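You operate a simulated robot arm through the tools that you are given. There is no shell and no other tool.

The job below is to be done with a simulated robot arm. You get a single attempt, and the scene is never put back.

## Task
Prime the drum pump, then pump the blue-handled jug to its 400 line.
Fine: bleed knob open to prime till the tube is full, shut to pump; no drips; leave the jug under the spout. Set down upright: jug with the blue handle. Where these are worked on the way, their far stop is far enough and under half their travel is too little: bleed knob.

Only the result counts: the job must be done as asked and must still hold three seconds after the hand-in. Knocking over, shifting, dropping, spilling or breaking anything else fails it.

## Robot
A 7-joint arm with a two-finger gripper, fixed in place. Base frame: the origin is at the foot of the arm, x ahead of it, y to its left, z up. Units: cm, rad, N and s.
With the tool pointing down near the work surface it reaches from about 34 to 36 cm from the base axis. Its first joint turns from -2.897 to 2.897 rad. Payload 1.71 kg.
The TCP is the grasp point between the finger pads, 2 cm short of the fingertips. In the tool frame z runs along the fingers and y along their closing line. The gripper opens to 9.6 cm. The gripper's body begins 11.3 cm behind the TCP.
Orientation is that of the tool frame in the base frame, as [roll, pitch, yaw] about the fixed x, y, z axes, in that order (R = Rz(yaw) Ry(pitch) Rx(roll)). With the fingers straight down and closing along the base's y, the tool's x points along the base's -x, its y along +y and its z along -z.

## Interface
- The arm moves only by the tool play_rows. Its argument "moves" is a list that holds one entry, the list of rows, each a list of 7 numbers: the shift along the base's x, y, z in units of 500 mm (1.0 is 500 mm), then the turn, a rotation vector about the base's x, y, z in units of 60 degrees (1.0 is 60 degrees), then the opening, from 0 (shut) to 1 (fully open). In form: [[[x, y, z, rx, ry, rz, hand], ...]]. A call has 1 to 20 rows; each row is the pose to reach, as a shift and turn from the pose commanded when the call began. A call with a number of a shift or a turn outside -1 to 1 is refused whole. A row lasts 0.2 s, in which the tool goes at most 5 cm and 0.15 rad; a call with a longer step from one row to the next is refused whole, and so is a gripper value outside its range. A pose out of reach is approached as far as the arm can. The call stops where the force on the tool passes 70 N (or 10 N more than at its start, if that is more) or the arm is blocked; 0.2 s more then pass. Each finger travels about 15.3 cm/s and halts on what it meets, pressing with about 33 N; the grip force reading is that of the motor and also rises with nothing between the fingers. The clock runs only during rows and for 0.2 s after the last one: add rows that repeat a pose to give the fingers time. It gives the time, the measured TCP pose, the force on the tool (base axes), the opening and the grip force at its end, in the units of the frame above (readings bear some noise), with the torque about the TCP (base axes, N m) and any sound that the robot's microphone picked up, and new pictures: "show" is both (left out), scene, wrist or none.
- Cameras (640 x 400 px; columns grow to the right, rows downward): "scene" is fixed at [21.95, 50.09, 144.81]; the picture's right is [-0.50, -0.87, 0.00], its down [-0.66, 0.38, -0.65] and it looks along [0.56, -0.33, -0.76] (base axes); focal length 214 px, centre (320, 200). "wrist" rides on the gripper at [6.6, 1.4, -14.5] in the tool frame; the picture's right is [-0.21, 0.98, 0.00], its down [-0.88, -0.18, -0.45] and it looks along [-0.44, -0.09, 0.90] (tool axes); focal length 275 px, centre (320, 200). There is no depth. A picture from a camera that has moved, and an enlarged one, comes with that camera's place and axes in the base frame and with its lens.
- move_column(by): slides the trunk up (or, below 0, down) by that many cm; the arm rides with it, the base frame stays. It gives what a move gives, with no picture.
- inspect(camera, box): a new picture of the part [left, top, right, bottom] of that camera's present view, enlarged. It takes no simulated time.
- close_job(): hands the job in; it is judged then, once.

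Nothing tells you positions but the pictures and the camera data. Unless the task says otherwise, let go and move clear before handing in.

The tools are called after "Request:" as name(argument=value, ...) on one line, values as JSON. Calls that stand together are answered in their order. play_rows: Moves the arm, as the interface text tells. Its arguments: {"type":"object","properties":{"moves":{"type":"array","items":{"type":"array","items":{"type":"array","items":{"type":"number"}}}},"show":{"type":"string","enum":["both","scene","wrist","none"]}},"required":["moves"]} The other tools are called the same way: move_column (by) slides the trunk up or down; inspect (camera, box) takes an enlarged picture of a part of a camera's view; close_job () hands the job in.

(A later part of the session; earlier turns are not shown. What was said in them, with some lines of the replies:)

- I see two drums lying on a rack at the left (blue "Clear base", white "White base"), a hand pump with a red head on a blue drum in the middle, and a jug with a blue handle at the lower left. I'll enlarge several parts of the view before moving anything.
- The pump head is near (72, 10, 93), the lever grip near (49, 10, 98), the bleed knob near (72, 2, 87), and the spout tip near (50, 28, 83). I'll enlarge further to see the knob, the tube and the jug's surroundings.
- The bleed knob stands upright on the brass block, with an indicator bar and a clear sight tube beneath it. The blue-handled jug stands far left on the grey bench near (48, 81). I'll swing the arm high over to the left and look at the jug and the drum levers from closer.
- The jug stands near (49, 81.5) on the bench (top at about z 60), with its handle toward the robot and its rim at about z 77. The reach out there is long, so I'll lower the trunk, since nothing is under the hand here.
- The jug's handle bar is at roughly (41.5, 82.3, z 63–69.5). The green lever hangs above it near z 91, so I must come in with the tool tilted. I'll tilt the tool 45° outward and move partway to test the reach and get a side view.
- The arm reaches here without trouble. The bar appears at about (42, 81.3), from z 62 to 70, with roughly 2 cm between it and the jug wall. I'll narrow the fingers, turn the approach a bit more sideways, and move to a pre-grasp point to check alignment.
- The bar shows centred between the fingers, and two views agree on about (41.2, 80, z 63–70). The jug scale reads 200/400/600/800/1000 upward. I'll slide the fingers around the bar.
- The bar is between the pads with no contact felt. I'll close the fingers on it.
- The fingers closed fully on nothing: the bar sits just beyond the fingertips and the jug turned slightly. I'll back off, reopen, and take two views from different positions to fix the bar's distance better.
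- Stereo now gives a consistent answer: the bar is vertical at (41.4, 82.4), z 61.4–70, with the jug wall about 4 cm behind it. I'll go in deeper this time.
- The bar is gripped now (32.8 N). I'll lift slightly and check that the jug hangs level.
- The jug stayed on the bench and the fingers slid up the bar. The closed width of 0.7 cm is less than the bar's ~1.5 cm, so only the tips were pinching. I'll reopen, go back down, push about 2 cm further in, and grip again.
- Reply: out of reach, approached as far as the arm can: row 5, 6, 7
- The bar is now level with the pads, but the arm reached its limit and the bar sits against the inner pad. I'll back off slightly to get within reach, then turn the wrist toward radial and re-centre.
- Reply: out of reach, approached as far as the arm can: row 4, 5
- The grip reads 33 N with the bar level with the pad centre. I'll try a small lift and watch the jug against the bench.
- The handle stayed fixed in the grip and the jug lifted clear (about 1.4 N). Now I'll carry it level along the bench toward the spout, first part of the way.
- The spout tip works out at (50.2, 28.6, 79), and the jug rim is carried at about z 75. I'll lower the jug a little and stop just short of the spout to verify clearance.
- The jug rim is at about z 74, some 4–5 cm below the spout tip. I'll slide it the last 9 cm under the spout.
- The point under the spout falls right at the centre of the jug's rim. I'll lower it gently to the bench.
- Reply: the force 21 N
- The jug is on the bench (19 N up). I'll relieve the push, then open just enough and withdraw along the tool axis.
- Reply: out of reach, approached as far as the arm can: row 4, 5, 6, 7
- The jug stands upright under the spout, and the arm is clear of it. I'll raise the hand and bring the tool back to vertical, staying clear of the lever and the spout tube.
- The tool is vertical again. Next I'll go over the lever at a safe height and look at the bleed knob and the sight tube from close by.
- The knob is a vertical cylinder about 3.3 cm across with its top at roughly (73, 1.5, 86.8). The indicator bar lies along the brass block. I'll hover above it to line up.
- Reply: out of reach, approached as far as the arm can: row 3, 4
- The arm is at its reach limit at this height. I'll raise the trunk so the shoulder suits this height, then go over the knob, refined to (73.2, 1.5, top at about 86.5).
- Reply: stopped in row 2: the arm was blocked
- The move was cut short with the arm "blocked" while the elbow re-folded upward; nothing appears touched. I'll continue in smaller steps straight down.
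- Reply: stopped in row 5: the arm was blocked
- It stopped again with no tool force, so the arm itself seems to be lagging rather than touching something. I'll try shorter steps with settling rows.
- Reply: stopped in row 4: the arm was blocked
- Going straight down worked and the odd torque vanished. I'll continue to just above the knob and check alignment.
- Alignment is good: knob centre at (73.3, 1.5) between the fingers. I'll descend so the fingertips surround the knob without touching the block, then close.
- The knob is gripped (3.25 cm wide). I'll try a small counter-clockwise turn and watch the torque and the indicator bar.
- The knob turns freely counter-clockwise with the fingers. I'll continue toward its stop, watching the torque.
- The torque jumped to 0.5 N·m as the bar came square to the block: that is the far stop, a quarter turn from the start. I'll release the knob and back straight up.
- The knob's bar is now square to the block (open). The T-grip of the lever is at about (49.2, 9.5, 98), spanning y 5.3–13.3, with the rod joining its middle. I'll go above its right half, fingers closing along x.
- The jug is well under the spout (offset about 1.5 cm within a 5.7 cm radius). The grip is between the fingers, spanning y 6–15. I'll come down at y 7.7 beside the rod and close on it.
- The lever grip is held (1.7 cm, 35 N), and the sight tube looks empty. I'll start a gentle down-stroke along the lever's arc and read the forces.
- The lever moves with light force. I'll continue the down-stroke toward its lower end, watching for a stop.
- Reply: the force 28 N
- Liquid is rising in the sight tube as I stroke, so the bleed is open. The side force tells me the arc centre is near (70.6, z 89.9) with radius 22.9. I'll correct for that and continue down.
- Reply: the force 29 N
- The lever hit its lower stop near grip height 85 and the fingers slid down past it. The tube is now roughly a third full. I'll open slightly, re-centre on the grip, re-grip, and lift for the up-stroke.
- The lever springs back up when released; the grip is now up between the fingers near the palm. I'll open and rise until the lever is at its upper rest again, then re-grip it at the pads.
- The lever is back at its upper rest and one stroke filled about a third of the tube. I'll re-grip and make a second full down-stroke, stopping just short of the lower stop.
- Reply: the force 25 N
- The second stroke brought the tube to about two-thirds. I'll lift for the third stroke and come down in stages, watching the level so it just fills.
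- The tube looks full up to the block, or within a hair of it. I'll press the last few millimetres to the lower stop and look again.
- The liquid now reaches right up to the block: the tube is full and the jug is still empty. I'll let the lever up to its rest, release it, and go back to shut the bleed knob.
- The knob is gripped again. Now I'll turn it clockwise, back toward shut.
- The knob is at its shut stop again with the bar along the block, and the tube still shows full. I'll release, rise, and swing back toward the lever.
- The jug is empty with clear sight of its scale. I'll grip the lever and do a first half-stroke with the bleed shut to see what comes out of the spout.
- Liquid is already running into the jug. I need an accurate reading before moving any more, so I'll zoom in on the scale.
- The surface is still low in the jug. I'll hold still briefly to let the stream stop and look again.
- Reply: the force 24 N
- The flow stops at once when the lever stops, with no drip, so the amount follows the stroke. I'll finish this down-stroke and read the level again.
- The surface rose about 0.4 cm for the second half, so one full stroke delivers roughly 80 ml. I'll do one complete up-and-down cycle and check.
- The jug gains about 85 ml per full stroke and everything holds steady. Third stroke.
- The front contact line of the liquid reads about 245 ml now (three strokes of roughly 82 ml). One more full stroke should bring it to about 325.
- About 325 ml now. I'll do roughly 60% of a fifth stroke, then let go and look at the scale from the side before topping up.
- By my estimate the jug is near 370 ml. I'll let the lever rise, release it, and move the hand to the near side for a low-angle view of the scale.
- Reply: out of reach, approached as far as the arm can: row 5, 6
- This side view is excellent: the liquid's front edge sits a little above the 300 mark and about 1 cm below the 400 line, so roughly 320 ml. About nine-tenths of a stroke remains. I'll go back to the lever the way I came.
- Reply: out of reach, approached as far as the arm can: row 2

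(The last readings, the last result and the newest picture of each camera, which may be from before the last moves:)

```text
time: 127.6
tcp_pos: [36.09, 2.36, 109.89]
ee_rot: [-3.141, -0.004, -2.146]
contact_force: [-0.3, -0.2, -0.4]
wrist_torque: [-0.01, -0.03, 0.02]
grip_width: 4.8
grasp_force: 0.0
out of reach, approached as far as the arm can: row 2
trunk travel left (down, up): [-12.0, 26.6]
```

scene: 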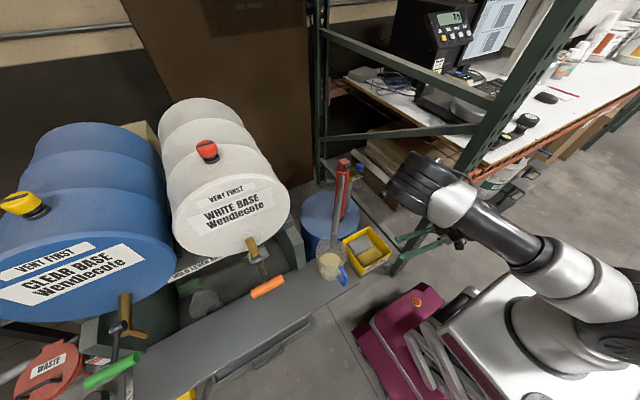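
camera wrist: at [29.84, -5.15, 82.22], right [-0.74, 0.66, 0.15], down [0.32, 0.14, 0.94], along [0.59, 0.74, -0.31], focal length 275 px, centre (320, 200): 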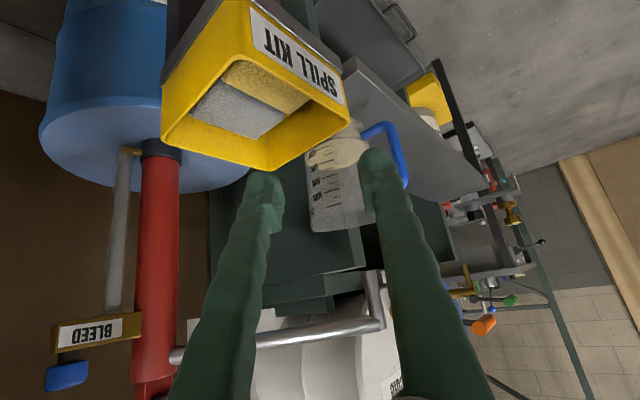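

Request:
play_rows(moves=[[[0.06, 0.02, 0, 0, 0, 0.138, 0.5], [0.13, 0.05, 0, 0, 0, 0.276, 0.5], [0.2, 0.08, 0, 0, 0, 0.412, 0.5], [0.256, 0.108, 0, 0, 0, 0.55, 0.5], [0.256, 0.108, -0.08, 0, 0, 0.55, 0.5], [0.256, 0.108, -0.16, 0, 0, 0.55, 0.5], [0.256, 0.108, -0.22, 0, 0, 0.55, 0.5], [0.256, 0.108, -0.246, 0, 0, 0.55, 0.5], [0.256, 0.108, -0.246, 0, 0, 0.55, 0.5]]], show="wrist")

Request:
inspect(camera="wrist", box=[220, 80, 440, 260])

```text
time: 129.6
tcp_pos: [48.75, 7.68, 97.51]
ee_rot: [3.139, -0.005, -1.57]
contact_force: [-0.7, 0.8, 0.7]
wrist_torque: [0.0, 0.0, 0.04]
grip_width: 4.83
grasp_force: 0.0
trunk travel left (down, up): [-12.0, 26.6]
camera wrist: at [47.38, 1.19, 112.03], right [-0.98, 0.21, 0.0], down [0.19, 0.88, 0.44], along [0.09, 0.43, -0.9], focal length 275 px, centre (320, 200)
```

wrist: 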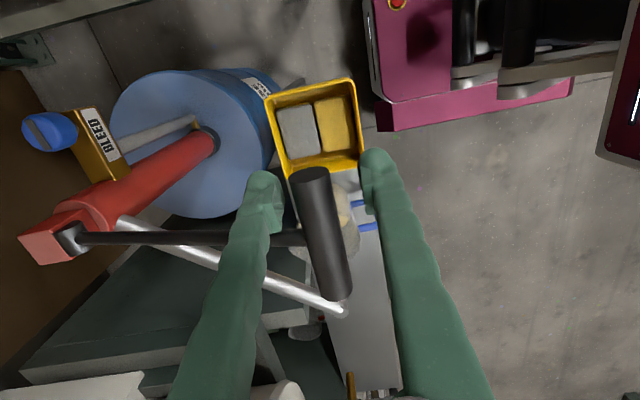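

```text
2.22 times, centred on (330, 170) of wrist
camera zoom: at [47.38, 1.19, 112.03], right [-0.98, 0.21, 0.0], down [0.19, 0.88, 0.44], along [0.09, 0.43, -0.9], focal length 612 px, centre (298, 267)
```

zoom: 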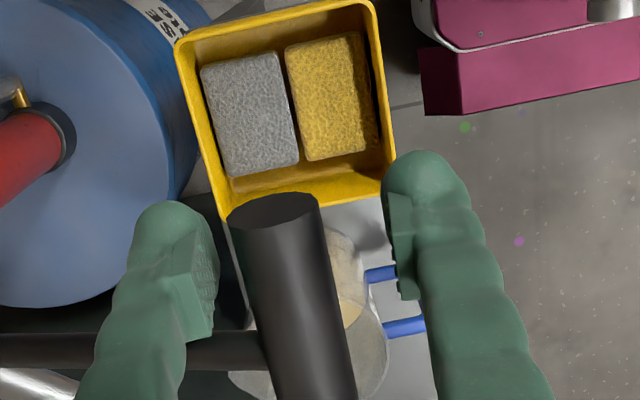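

Request:
play_rows(moves=[[[0, 0, 0, 0, 0, 0, 0.35], [0, 0, 0, 0, 0, 0, 0.2], [0, 0, 0, 0, 0, 0, 0.1], [0, 0, 0, 0, 0, 0, 0.05], [0, 0, 0, 0, 0, 0, 0.05], [-0.004, 0, -0.033, 0, 0, 0, 0.05], [-0.01, 0, -0.073, 0, 0, 0, 0.05], [-0.014, 0, -0.113, 0, 0, 0, 0.05], [-0.015, 0, -0.153, 0, 0, 0, 0.05], [-0.013, 0, -0.18, 0, 0, 0, 0.05], [-0.011, 0, -0.2, 0, 0, 0, 0.05], [-0.011, 0, -0.2, 0, 0, 0, 0.05], [-0.011, 0, -0.2, 0, 0, 0, 0.05], [-0.011, 0, -0.2, 0, 0, 0, 0.05]]], show="none")

Request:
inspect(camera="scene", box=[334, 238, 350, 268])

Request:
inspect(camera="scene", box=[326, 262, 332, 280])

```text
time: 132.6
tcp_pos: [48.22, 7.72, 87.53]
ee_rot: [3.141, -0.002, -1.571]
contact_force: [12.2, 0.6, 6.9]
wrist_torque: [0.18, 0.21, 0.01]
grip_width: 1.71
grasp_force: 35.2
trunk travel left (down, up): [-12.0, 26.6]
```

```text
13.33 times, centred on (342, 253) of scene
camera zoom: at [21.95, 50.09, 144.81], right [-0.5, -0.87, 0.0], down [-0.66, 0.38, -0.65], along [0.56, -0.33, -0.76], focal length 2860 px, centre (27, -507)
```

zoom: 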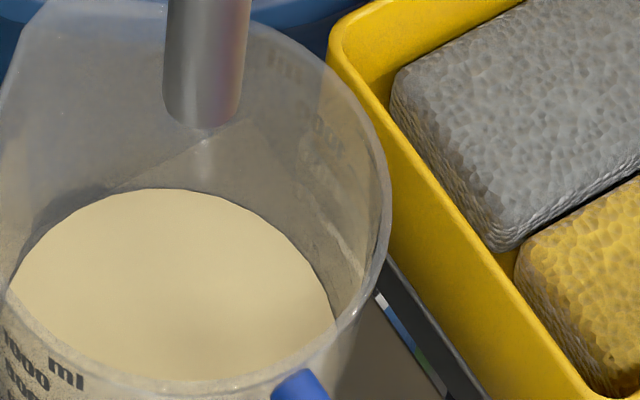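

```text
16.00 times, centred on (329, 271) of scene
camera zoom: at [21.95, 50.09, 144.81], right [-0.5, -0.87, 0.0], down [-0.66, 0.38, -0.65], along [0.56, -0.33, -0.76], focal length 3432 px, centre (176, -936)
```

zoom: 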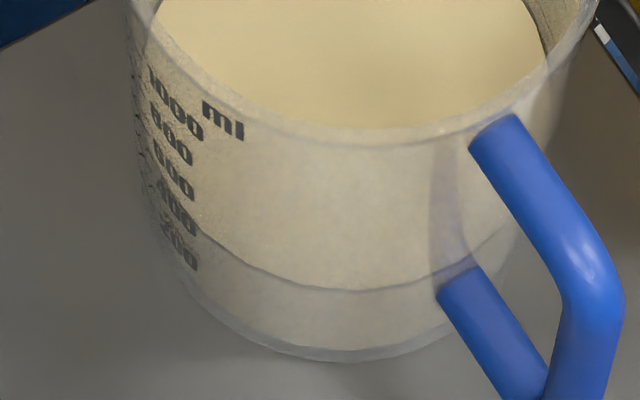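

The surface rose another 0.77 cm (about 68 ml), so I expect roughly 388 ml. I'll release the lever and repeat the side view.

Request:
play_rows(moves=[[[-0.004, 0, 0.03, 0, 0, 0, 0.05], [-0.004, 0, 0.07, 0, 0, 0, 0.05], [0.0, 0, 0.11, 0, 0, 0, 0.05], [0.006, 0, 0.15, 0, 0, 0, 0.05], [0.011, 0, 0.2, 0, 0, 0, 0.05], [0.011, 0, 0.2, 0, 0, 0, 0.2], [0.011, 0, 0.2, 0, 0, 0, 0.4], [0.011, 0, 0.2, 0, 0, 0, 0.5], [0.011, 0, 0.26, 0, 0, 0, 0.5], [0.011, 0, 0.34, 0, 0, 0, 0.5], [0.0, -0.01, 0.42, 0, 0, 0, 0.5], [-0.06, -0.03, 0.45, 0, 0, 0, 0.5], [-0.13, -0.06, 0.45, 0, 0, 0, 0.5], [-0.2, -0.09, 0.45, 0, 0, 0, 0.5], [-0.245, -0.11, 0.45, 0, 0, 0, 0.5], [-0.245, -0.11, 0.45, 0, 0, 0, 0.5]]], show="none")

Request:
play_rows(moves=[[[0, 0, -0.05, 0, 0, -0.137, 0.5], [0, 0, -0.1, 0, 0, -0.275, 0.5], [0, 0, -0.15, 0, 0, -0.412, 0.5], [0, 0, -0.2, 0, 0, -0.55, 0.5], [0, 0, -0.2, 0, 0, -0.55, 0.5]]], show="none")

Request:
play_rows(moves=[[[0.005, 0.01, -0.04, 0.107, -0.069, 0, 0.5], [0.01, 0.02, -0.1, 0.214, -0.139, 0, 0.5], [0.02, 0.04, -0.16, 0.32, -0.208, 0, 0.5], [0.03, 0.06, -0.22, 0.427, -0.277, 0, 0.5], [0.05, 0.08, -0.28, 0.534, -0.347, 0, 0.5], [0.068, 0.09, -0.34, 0.641, -0.416, 0, 0.5], [0.068, 0.09, -0.4, 0.641, -0.416, 0, 0.5], [0.068, 0.09, -0.47, 0.641, -0.416, 0, 0.5], [0.068, 0.09, -0.47, 0.641, -0.416, 0, 0.5]]], show="wrist")

Request:
inspect(camera="wrist", box=[300, 120, 380, 210])

Request:
inspect(camera="wrist", box=[320, 130, 360, 160])

```text
time: 136.0
tcp_pos: [36.14, 2.15, 109.97]
ee_rot: [3.14, -0.004, -1.572]
contact_force: [0.0, -0.6, -0.8]
wrist_torque: [0.03, 0.02, 0.03]
grip_width: 4.81
grasp_force: 0.2
trunk travel left (down, up): [-12.0, 26.6]
```

```text
time: 137.2
tcp_pos: [35.98, 2.1, 100.04]
ee_rot: [3.141, -0.003, -2.15]
contact_force: [0.2, 0.4, 0.7]
wrist_torque: [0.04, 0.0, -0.02]
grip_width: 4.8
grasp_force: 0.0
trunk travel left (down, up): [-12.0, 26.6]
```

```text
time: 139.2
tcp_pos: [39.35, 6.84, 76.89]
ee_rot: [3.137, 0.797, -2.155]
contact_force: [0.3, -0.9, -0.2]
wrist_torque: [-0.04, 0.02, 0.03]
grip_width: 4.8
grasp_force: 0.1
out of reach, approached as far as the arm can: row 5, 6
trunk travel left (down, up): [-12.0, 26.6]
camera wrist: at [30.09, -4.93, 82.34], right [-0.74, 0.66, 0.15], down [0.32, 0.14, 0.94], along [0.59, 0.74, -0.32], focal length 275 px, centre (320, 200)
```

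wrist: 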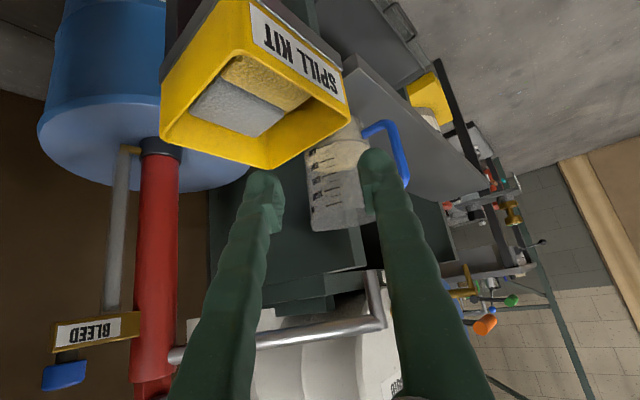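

```text
4.44 times, centred on (340, 165) of wrist
camera zoom: at [30.09, -4.93, 82.34], right [-0.74, 0.66, 0.15], down [0.32, 0.14, 0.94], along [0.59, 0.74, -0.32], focal length 1224 px, centre (231, 356)
```

zoom: 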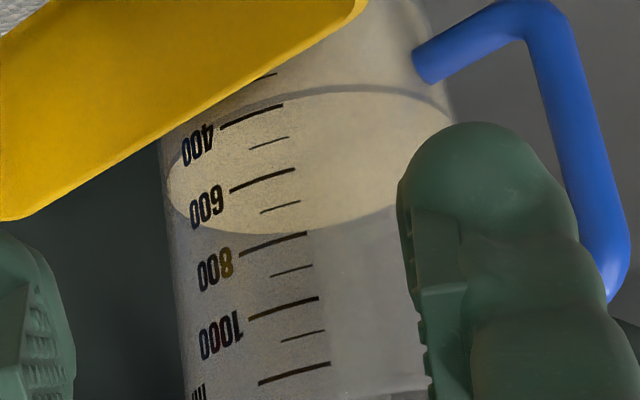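

```text
13.33 times, centred on (340, 145) of wrist
camera zoom: at [30.09, -4.93, 82.34], right [-0.74, 0.66, 0.15], down [0.32, 0.14, 0.94], along [0.59, 0.74, -0.32], focal length 3670 px, centre (53, 933)
```

zoom: 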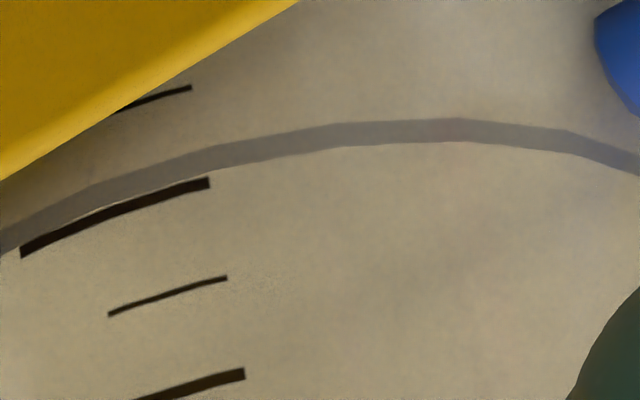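

Request:
inspect(camera="scene", box=[340, 242, 350, 260])

Request:
inspect(camera="wrist", box=[325, 138, 345, 154])

Request:
inspect(camera="wrist", box=[300, 140, 340, 175])

```text
16.00 times, centred on (345, 251) of scene
camera zoom: at [21.95, 50.09, 144.81], right [-0.5, -0.87, 0.0], down [-0.66, 0.38, -0.65], along [0.56, -0.33, -0.76], focal length 3432 px, centre (-80, -616)
```

zoom: 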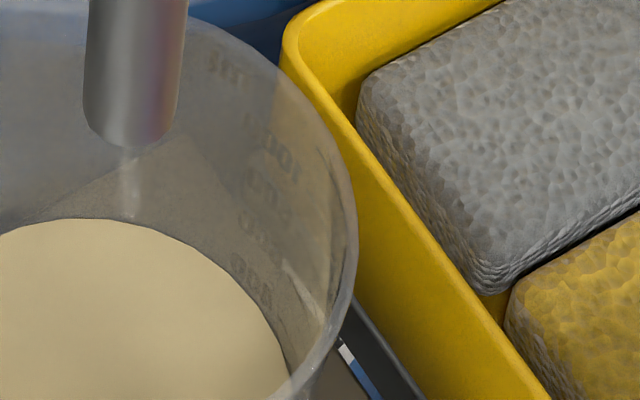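

```text
16.00 times, centred on (335, 146) of wrist
camera zoom: at [30.09, -4.93, 82.34], right [-0.74, 0.66, 0.15], down [0.32, 0.14, 0.94], along [0.59, 0.74, -0.32], focal length 4404 px, centre (80, 1064)
```

zoom: 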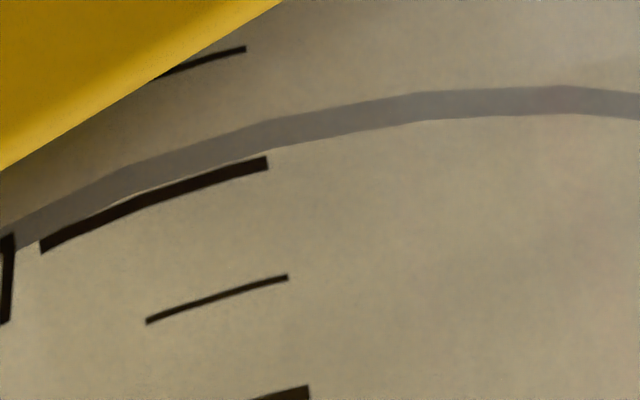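

```text
11.43 times, centred on (320, 158) of wrist
camera zoom: at [30.09, -4.93, 82.34], right [-0.74, 0.66, 0.15], down [0.32, 0.14, 0.94], along [0.59, 0.74, -0.32], focal length 3146 px, centre (320, 686)
```

zoom: 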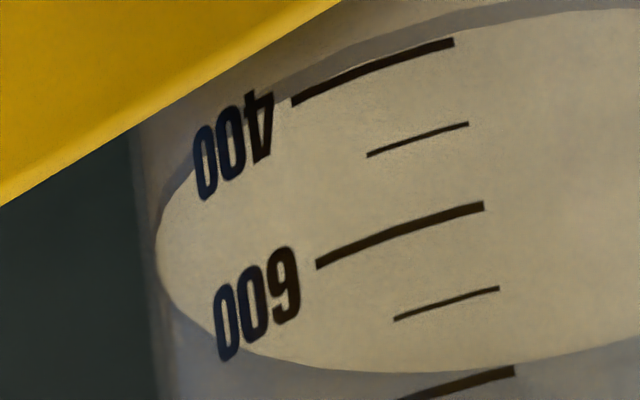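

The 400 line and the liquid's edge are now very close. Allowing for the wall thickness and view angle I read about 375–385 ml. A small top-up of about a third of a stroke (≈22 ml) should bring it to the line. Back to the lever.

Request:
play_rows(moves=[[[0, 0, 0.07, 0, 0, 0, 0.5], [-0.005, -0.005, 0.14, -0.05, 0.03, 0, 0.5], [-0.018, -0.01, 0.19, -0.15, 0.098, 0, 0.5], [-0.038, -0.03, 0.25, -0.257, 0.167, 0, 0.5], [-0.048, -0.05, 0.31, -0.364, 0.236, 0, 0.5], [-0.058, -0.07, 0.37, -0.47, 0.306, 0, 0.5], [-0.068, -0.09, 0.43, -0.577, 0.375, 0, 0.5], [-0.068, -0.09, 0.5, -0.641, 0.416, 0, 0.5], [-0.068, -0.09, 0.58, -0.641, 0.416, 0, 0.5], [-0.068, -0.09, 0.66, -0.641, 0.416, 0, 0.5], [-0.068, -0.09, 0.66, -0.641, 0.416, 0, 0.5]]], show="none")

Request:
play_rows(moves=[[[0.06, 0.02, 0, 0, 0, 0.138, 0.5], [0.13, 0.05, 0, 0, 0, 0.276, 0.5], [0.2, 0.08, 0, 0, 0, 0.412, 0.5], [0.256, 0.108, 0, 0, 0, 0.55, 0.5], [0.256, 0.108, -0.08, 0, 0, 0.55, 0.5], [0.256, 0.108, -0.16, 0, 0, 0.55, 0.5], [0.256, 0.108, -0.22, 0, 0, 0.55, 0.5], [0.256, 0.108, -0.246, 0, 0, 0.55, 0.5], [0.256, 0.108, -0.246, 0, 0, 0.55, 0.5]]], show="wrist")

```text
time: 141.6
tcp_pos: [35.97, 2.14, 109.5]
ee_rot: [-3.142, -0.003, -2.148]
contact_force: [-0.7, 1.1, -0.4]
wrist_torque: [-0.01, 0.0, -0.01]
grip_width: 4.79
grasp_force: 0.0
out of reach, approached as far as the arm can: row 2
trunk travel left (down, up): [-12.0, 26.6]
```

```text
time: 143.6
tcp_pos: [48.6, 7.65, 97.3]
ee_rot: [3.141, -0.004, -1.57]
contact_force: [0.1, -0.4, 0.2]
wrist_torque: [-0.01, 0.01, 0.03]
grip_width: 4.81
grasp_force: 0.1
trunk travel left (down, up): [-12.0, 26.6]
camera wrist: at [47.26, 1.14, 111.8], right [-0.98, 0.21, 0.0], down [0.19, 0.88, 0.44], along [0.09, 0.43, -0.9], focal length 275 px, centre (320, 200)
```

wrist: 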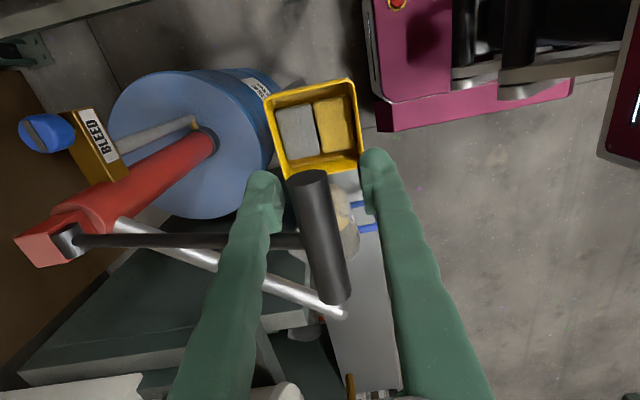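

Request:
play_rows(moves=[[[0, 0, 0, 0, 0, 0, 0.35], [0, 0, 0, 0, 0, 0, 0.2], [0, 0, 0, 0, 0, 0, 0.1], [0, 0, 0, 0, 0, 0, 0.05], [0, 0, 0, 0, 0, 0, 0.05], [-0.002, 0, -0.027, 0, 0, 0, 0.05], [-0.006, 0, -0.055, 0, 0, 0, 0.05], [-0.009, 0, -0.076, 0, 0, 0, 0.05], [-0.009, 0, -0.076, 0, 0, 0, 0.05], [-0.009, 0, -0.076, 0, 0, 0, 0.05], [-0.009, 0, -0.076, 0, 0, 0, 0.05]]], show="none")

Request:
inspect(camera="scene", box=[334, 238, 350, 268])

Request:
inspect(camera="scene", box=[326, 262, 332, 280])

```text
time: 146.0
tcp_pos: [48.24, 7.59, 93.42]
ee_rot: [3.138, -0.004, -1.57]
contact_force: [5.6, 12.3, 1.7]
wrist_torque: [0.31, 0.15, 0.02]
grip_width: 1.7
grasp_force: 35.2
trunk travel left (down, up): [-12.0, 26.6]
```

```text
13.33 times, centred on (342, 253) of scene
camera zoom: at [21.95, 50.09, 144.81], right [-0.5, -0.87, 0.0], down [-0.66, 0.38, -0.65], along [0.56, -0.33, -0.76], focal length 2860 px, centre (27, -507)
```

zoom: 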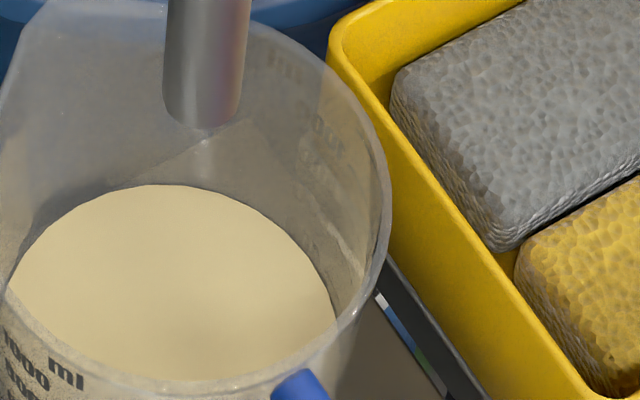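

```text
16.00 times, centred on (329, 271) of scene
camera zoom: at [21.95, 50.09, 144.81], right [-0.5, -0.87, 0.0], down [-0.66, 0.38, -0.65], along [0.56, -0.33, -0.76], focal length 3432 px, centre (176, -936)
```

zoom: 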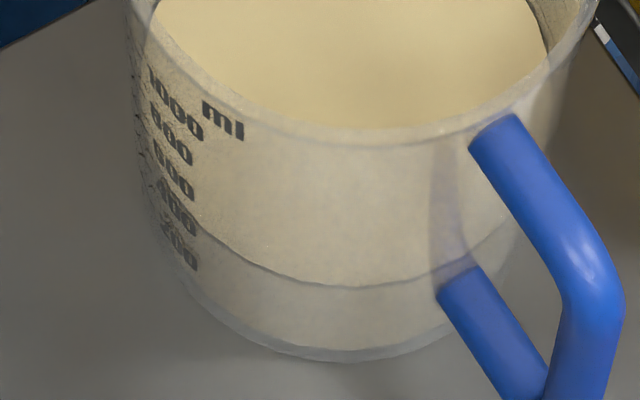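

The surface went up about another 20 ml. I'll release and verify from the side again.

Request:
play_rows(moves=[[[0.003, 0, 0.03, 0, 0, 0, 0.05], [0.009, 0, 0.076, 0, 0, 0, 0.05], [0.009, 0, 0.078, 0, 0, 0, 0.05], [0.009, 0, 0.078, 0, 0, 0, 0.2], [0.009, 0, 0.078, 0, 0, 0, 0.4], [0.009, 0, 0.078, 0, 0, 0, 0.5], [0.009, 0, 0.14, 0, 0, 0, 0.5], [0.009, 0, 0.22, 0, 0, 0, 0.5], [0.0, -0.01, 0.3, 0, 0, 0, 0.5], [-0.06, -0.03, 0.33, 0, 0, 0, 0.5], [-0.13, -0.06, 0.33, 0, 0, 0, 0.5], [-0.2, -0.09, 0.33, 0, 0, 0, 0.5], [-0.245, -0.11, 0.33, 0, 0, 0, 0.5], [-0.245, -0.11, 0.33, 0, 0, 0, 0.5]]], show="none")

Request:
play_rows(moves=[[[0, 0, -0.05, 0, 0, -0.137, 0.5], [0, 0, -0.1, 0, 0, -0.275, 0.5], [0, 0, -0.15, 0, 0, -0.412, 0.5], [0, 0, -0.2, 0, 0, -0.55, 0.5], [0, 0, -0.2, 0, 0, -0.55, 0.5]]], show="none")

Request:
play_rows(moves=[[[0.005, 0.01, -0.04, 0.107, -0.069, 0, 0.5], [0.01, 0.02, -0.1, 0.214, -0.139, 0, 0.5], [0.02, 0.04, -0.16, 0.32, -0.208, 0, 0.5], [0.03, 0.06, -0.22, 0.427, -0.277, 0, 0.5], [0.05, 0.08, -0.28, 0.534, -0.347, 0, 0.5], [0.068, 0.09, -0.34, 0.641, -0.416, 0, 0.5], [0.068, 0.09, -0.4, 0.641, -0.416, 0, 0.5], [0.068, 0.09, -0.47, 0.641, -0.416, 0, 0.5], [0.068, 0.09, -0.47, 0.641, -0.416, 0, 0.5]]], show="wrist")

Request:
inspect(camera="wrist", box=[300, 120, 380, 210])

Request:
inspect(camera="wrist", box=[320, 130, 360, 160])

Request:
inspect(camera="wrist", box=[300, 140, 340, 175])

```text
time: 149.0
tcp_pos: [35.96, 1.91, 109.93]
ee_rot: [3.14, -0.004, -1.572]
contact_force: [-0.6, -0.4, 0.2]
wrist_torque: [0.03, -0.01, 0.0]
grip_width: 4.78
grasp_force: 0.1
trunk travel left (down, up): [-12.0, 26.6]
```

```text
time: 150.2
tcp_pos: [35.95, 1.9, 99.88]
ee_rot: [3.14, -0.004, -2.149]
contact_force: [-0.4, 0.1, -0.2]
wrist_torque: [0.02, 0.0, -0.01]
grip_width: 4.82
grasp_force: 0.0
trunk travel left (down, up): [-12.0, 26.6]
```

```text
time: 152.2
tcp_pos: [39.59, 6.66, 76.54]
ee_rot: [3.137, 0.796, -2.153]
contact_force: [-0.5, 0.2, -0.9]
wrist_torque: [-0.02, 0.03, -0.06]
grip_width: 4.79
grasp_force: 0.1
out of reach, approached as far as the arm can: row 5, 6
trunk travel left (down, up): [-12.0, 26.6]
camera wrist: at [30.19, -5.08, 82.01], right [-0.74, 0.66, 0.15], down [0.32, 0.14, 0.94], along [0.59, 0.74, -0.32], focal length 275 px, centre (320, 200)
```

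wrist: 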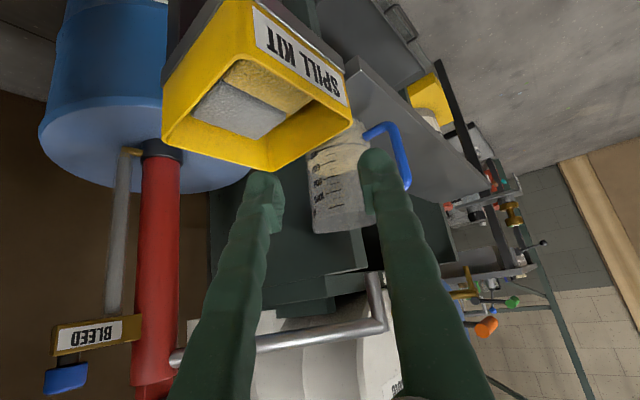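

```text
4.44 times, centred on (340, 165) of wrist
camera zoom: at [30.19, -5.08, 82.01], right [-0.74, 0.66, 0.15], down [0.32, 0.14, 0.94], along [0.59, 0.74, -0.32], focal length 1224 px, centre (231, 356)
```

zoom: 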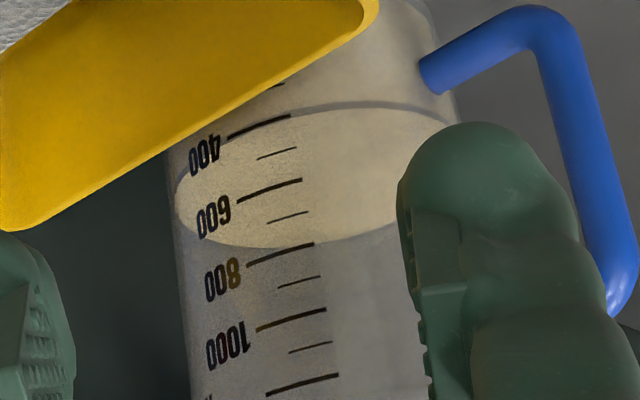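

```text
13.33 times, centred on (340, 145) of wrist
camera zoom: at [30.19, -5.08, 82.01], right [-0.74, 0.66, 0.15], down [0.32, 0.14, 0.94], along [0.59, 0.74, -0.32], focal length 3670 px, centre (53, 933)
```

zoom: 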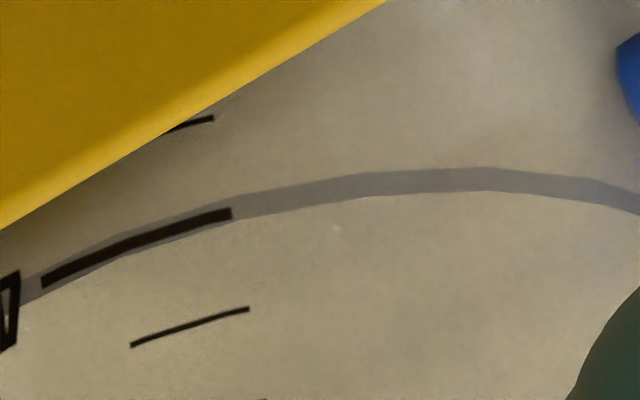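

```text
11.43 times, centred on (320, 158) of wrist
camera zoom: at [30.19, -5.08, 82.01], right [-0.74, 0.66, 0.15], down [0.32, 0.14, 0.94], along [0.59, 0.74, -0.32], focal length 3146 px, centre (320, 686)
```

zoom: 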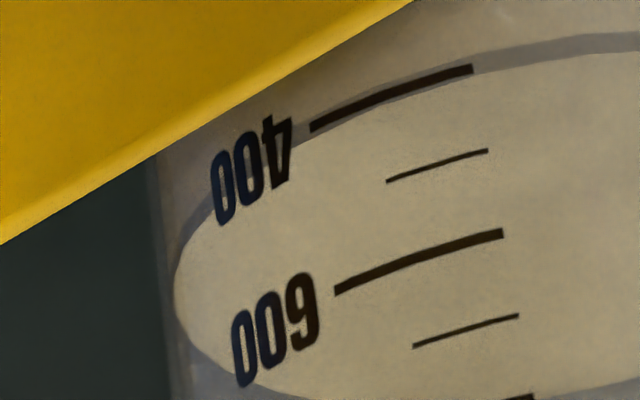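

The 400 line now lies right within the liquid's edge band; front and back edges both work out to about 400 ml (±10). That meets the line. I'll move the arm up and clear, then check the whole scene for drips or anything disturbed.

Request:
play_rows(moves=[[[0, 0, 0.07, 0, 0, 0, 0.5], [-0.005, -0.005, 0.14, -0.05, 0.03, 0, 0.5], [-0.018, -0.01, 0.19, -0.15, 0.098, 0, 0.5], [-0.038, -0.03, 0.25, -0.257, 0.167, 0, 0.5], [-0.048, -0.05, 0.31, -0.364, 0.236, 0, 0.5], [-0.058, -0.07, 0.37, -0.47, 0.306, 0, 0.5], [-0.068, -0.09, 0.43, -0.577, 0.375, 0, 0.5], [-0.068, -0.09, 0.5, -0.641, 0.416, 0, 0.5], [-0.068, -0.09, 0.58, -0.641, 0.416, 0, 0.5], [-0.068, -0.09, 0.66, -0.641, 0.416, 0, 0.5], [-0.068, -0.09, 0.66, -0.641, 0.416, 0, 0.5]]])

Request:
inspect(camera="scene", box=[280, 150, 420, 310])

Request:
inspect(camera="scene", box=[318, 235, 350, 285])

Request:
inspect(camera="scene", box=[330, 150, 400, 220])

```text
time: 154.6
tcp_pos: [35.95, 1.85, 109.39]
ee_rot: [3.139, -0.004, -2.147]
contact_force: [-0.4, 0.6, 0.6]
wrist_torque: [-0.02, 0.0, 0.02]
grip_width: 4.81
grasp_force: 0.0
out of reach, approached as far as the arm can: row 2
trunk travel left (down, up): [-12.0, 26.6]
camera wrist: at [31.2, -2.81, 123.94], right [-0.71, 0.71, 0.0], down [0.63, 0.64, 0.44], along [0.31, 0.31, -0.9], focal length 275 px, centre (320, 200)
```

scene: 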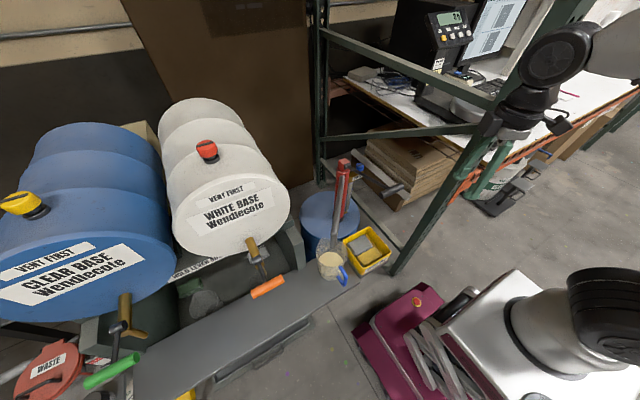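
wrist: 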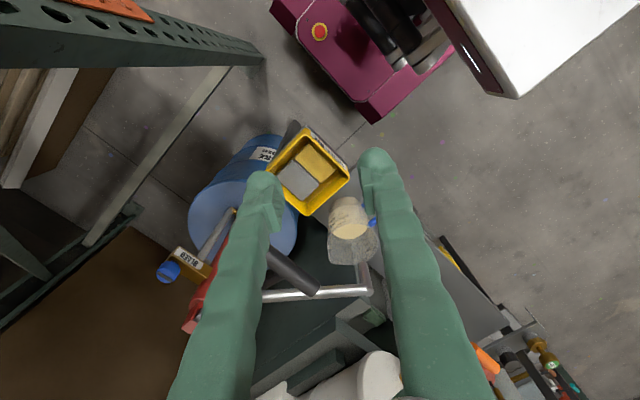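

```text
2.50 times, centred on (350, 230) of scene
camera zoom: at [21.95, 50.09, 144.81], right [-0.5, -0.87, 0.0], down [-0.66, 0.38, -0.65], along [0.56, -0.33, -0.76], focal length 536 px, centre (245, 125)
```

zoom: 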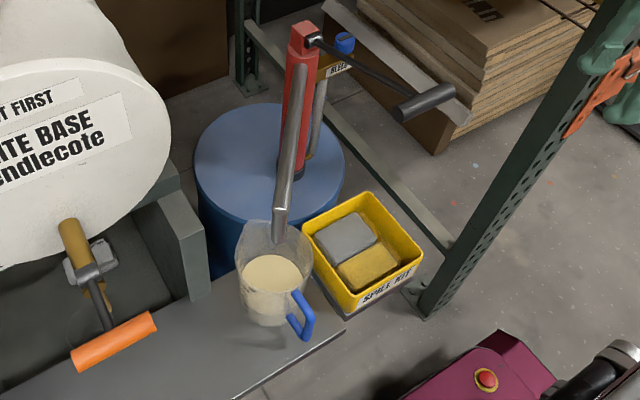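

```text
8.00 times, centred on (334, 260) of scene
camera zoom: at [21.95, 50.09, 144.81], right [-0.5, -0.87, 0.0], down [-0.66, 0.38, -0.65], along [0.56, -0.33, -0.76], focal length 1716 px, centre (208, -280)
```

zoom: 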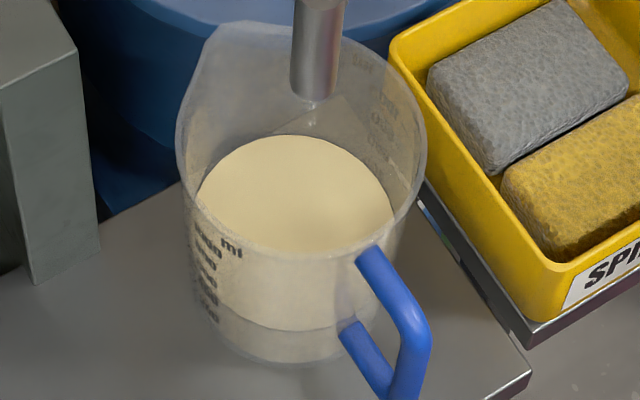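

```text
5.71 times, centred on (365, 185) of scene
camera zoom: at [21.95, 50.09, 144.81], right [-0.5, -0.87, 0.0], down [-0.66, 0.38, -0.65], along [0.56, -0.33, -0.76], focal length 1226 px, centre (63, 286)
```

zoom: 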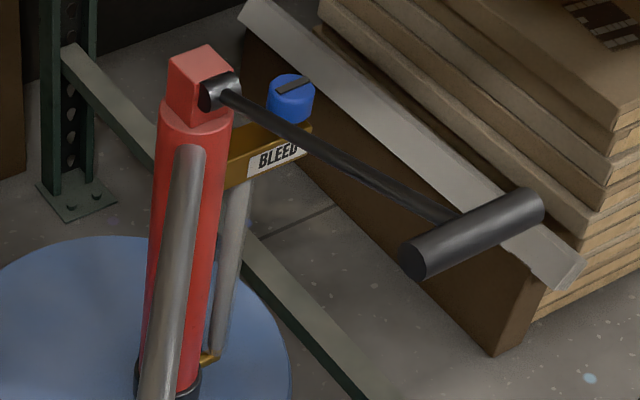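

The jug stands upright under the spout with the liquid at its 400 line. The bleed knob is shut, the tube is full and the lever is back at rest. I see no drips and nothing disturbed, and the arm is clear, so I'm handing in.

Request:
close_job()

```text
The job is handed in.
```

The drum pump is primed and the blue-handled jug is filled to its 400 line. I handed the job in; no verdict came back.

- **Priming:** I opened the bleed knob a quarter turn to its far stop and pumped until the clear tube was full. Then I turned it back to its shut stop.
- **Level:** I filled the jug with the bleed shut and checked it against the scale from the side. My best reading is about 400 ml, within roughly 10 ml. The view angle and the thickness of the jug wall keep it from being exact.
- **Jug:** It stands upright under the spout. The last pictures show no drips on the bench and nothing else moved.
- **One slip:** My first attempt to grip the handle missed and turned the jug slightly where it stood. It stayed upright and nothing else was touched.

The lever is back at its rest position and the arm is clear.
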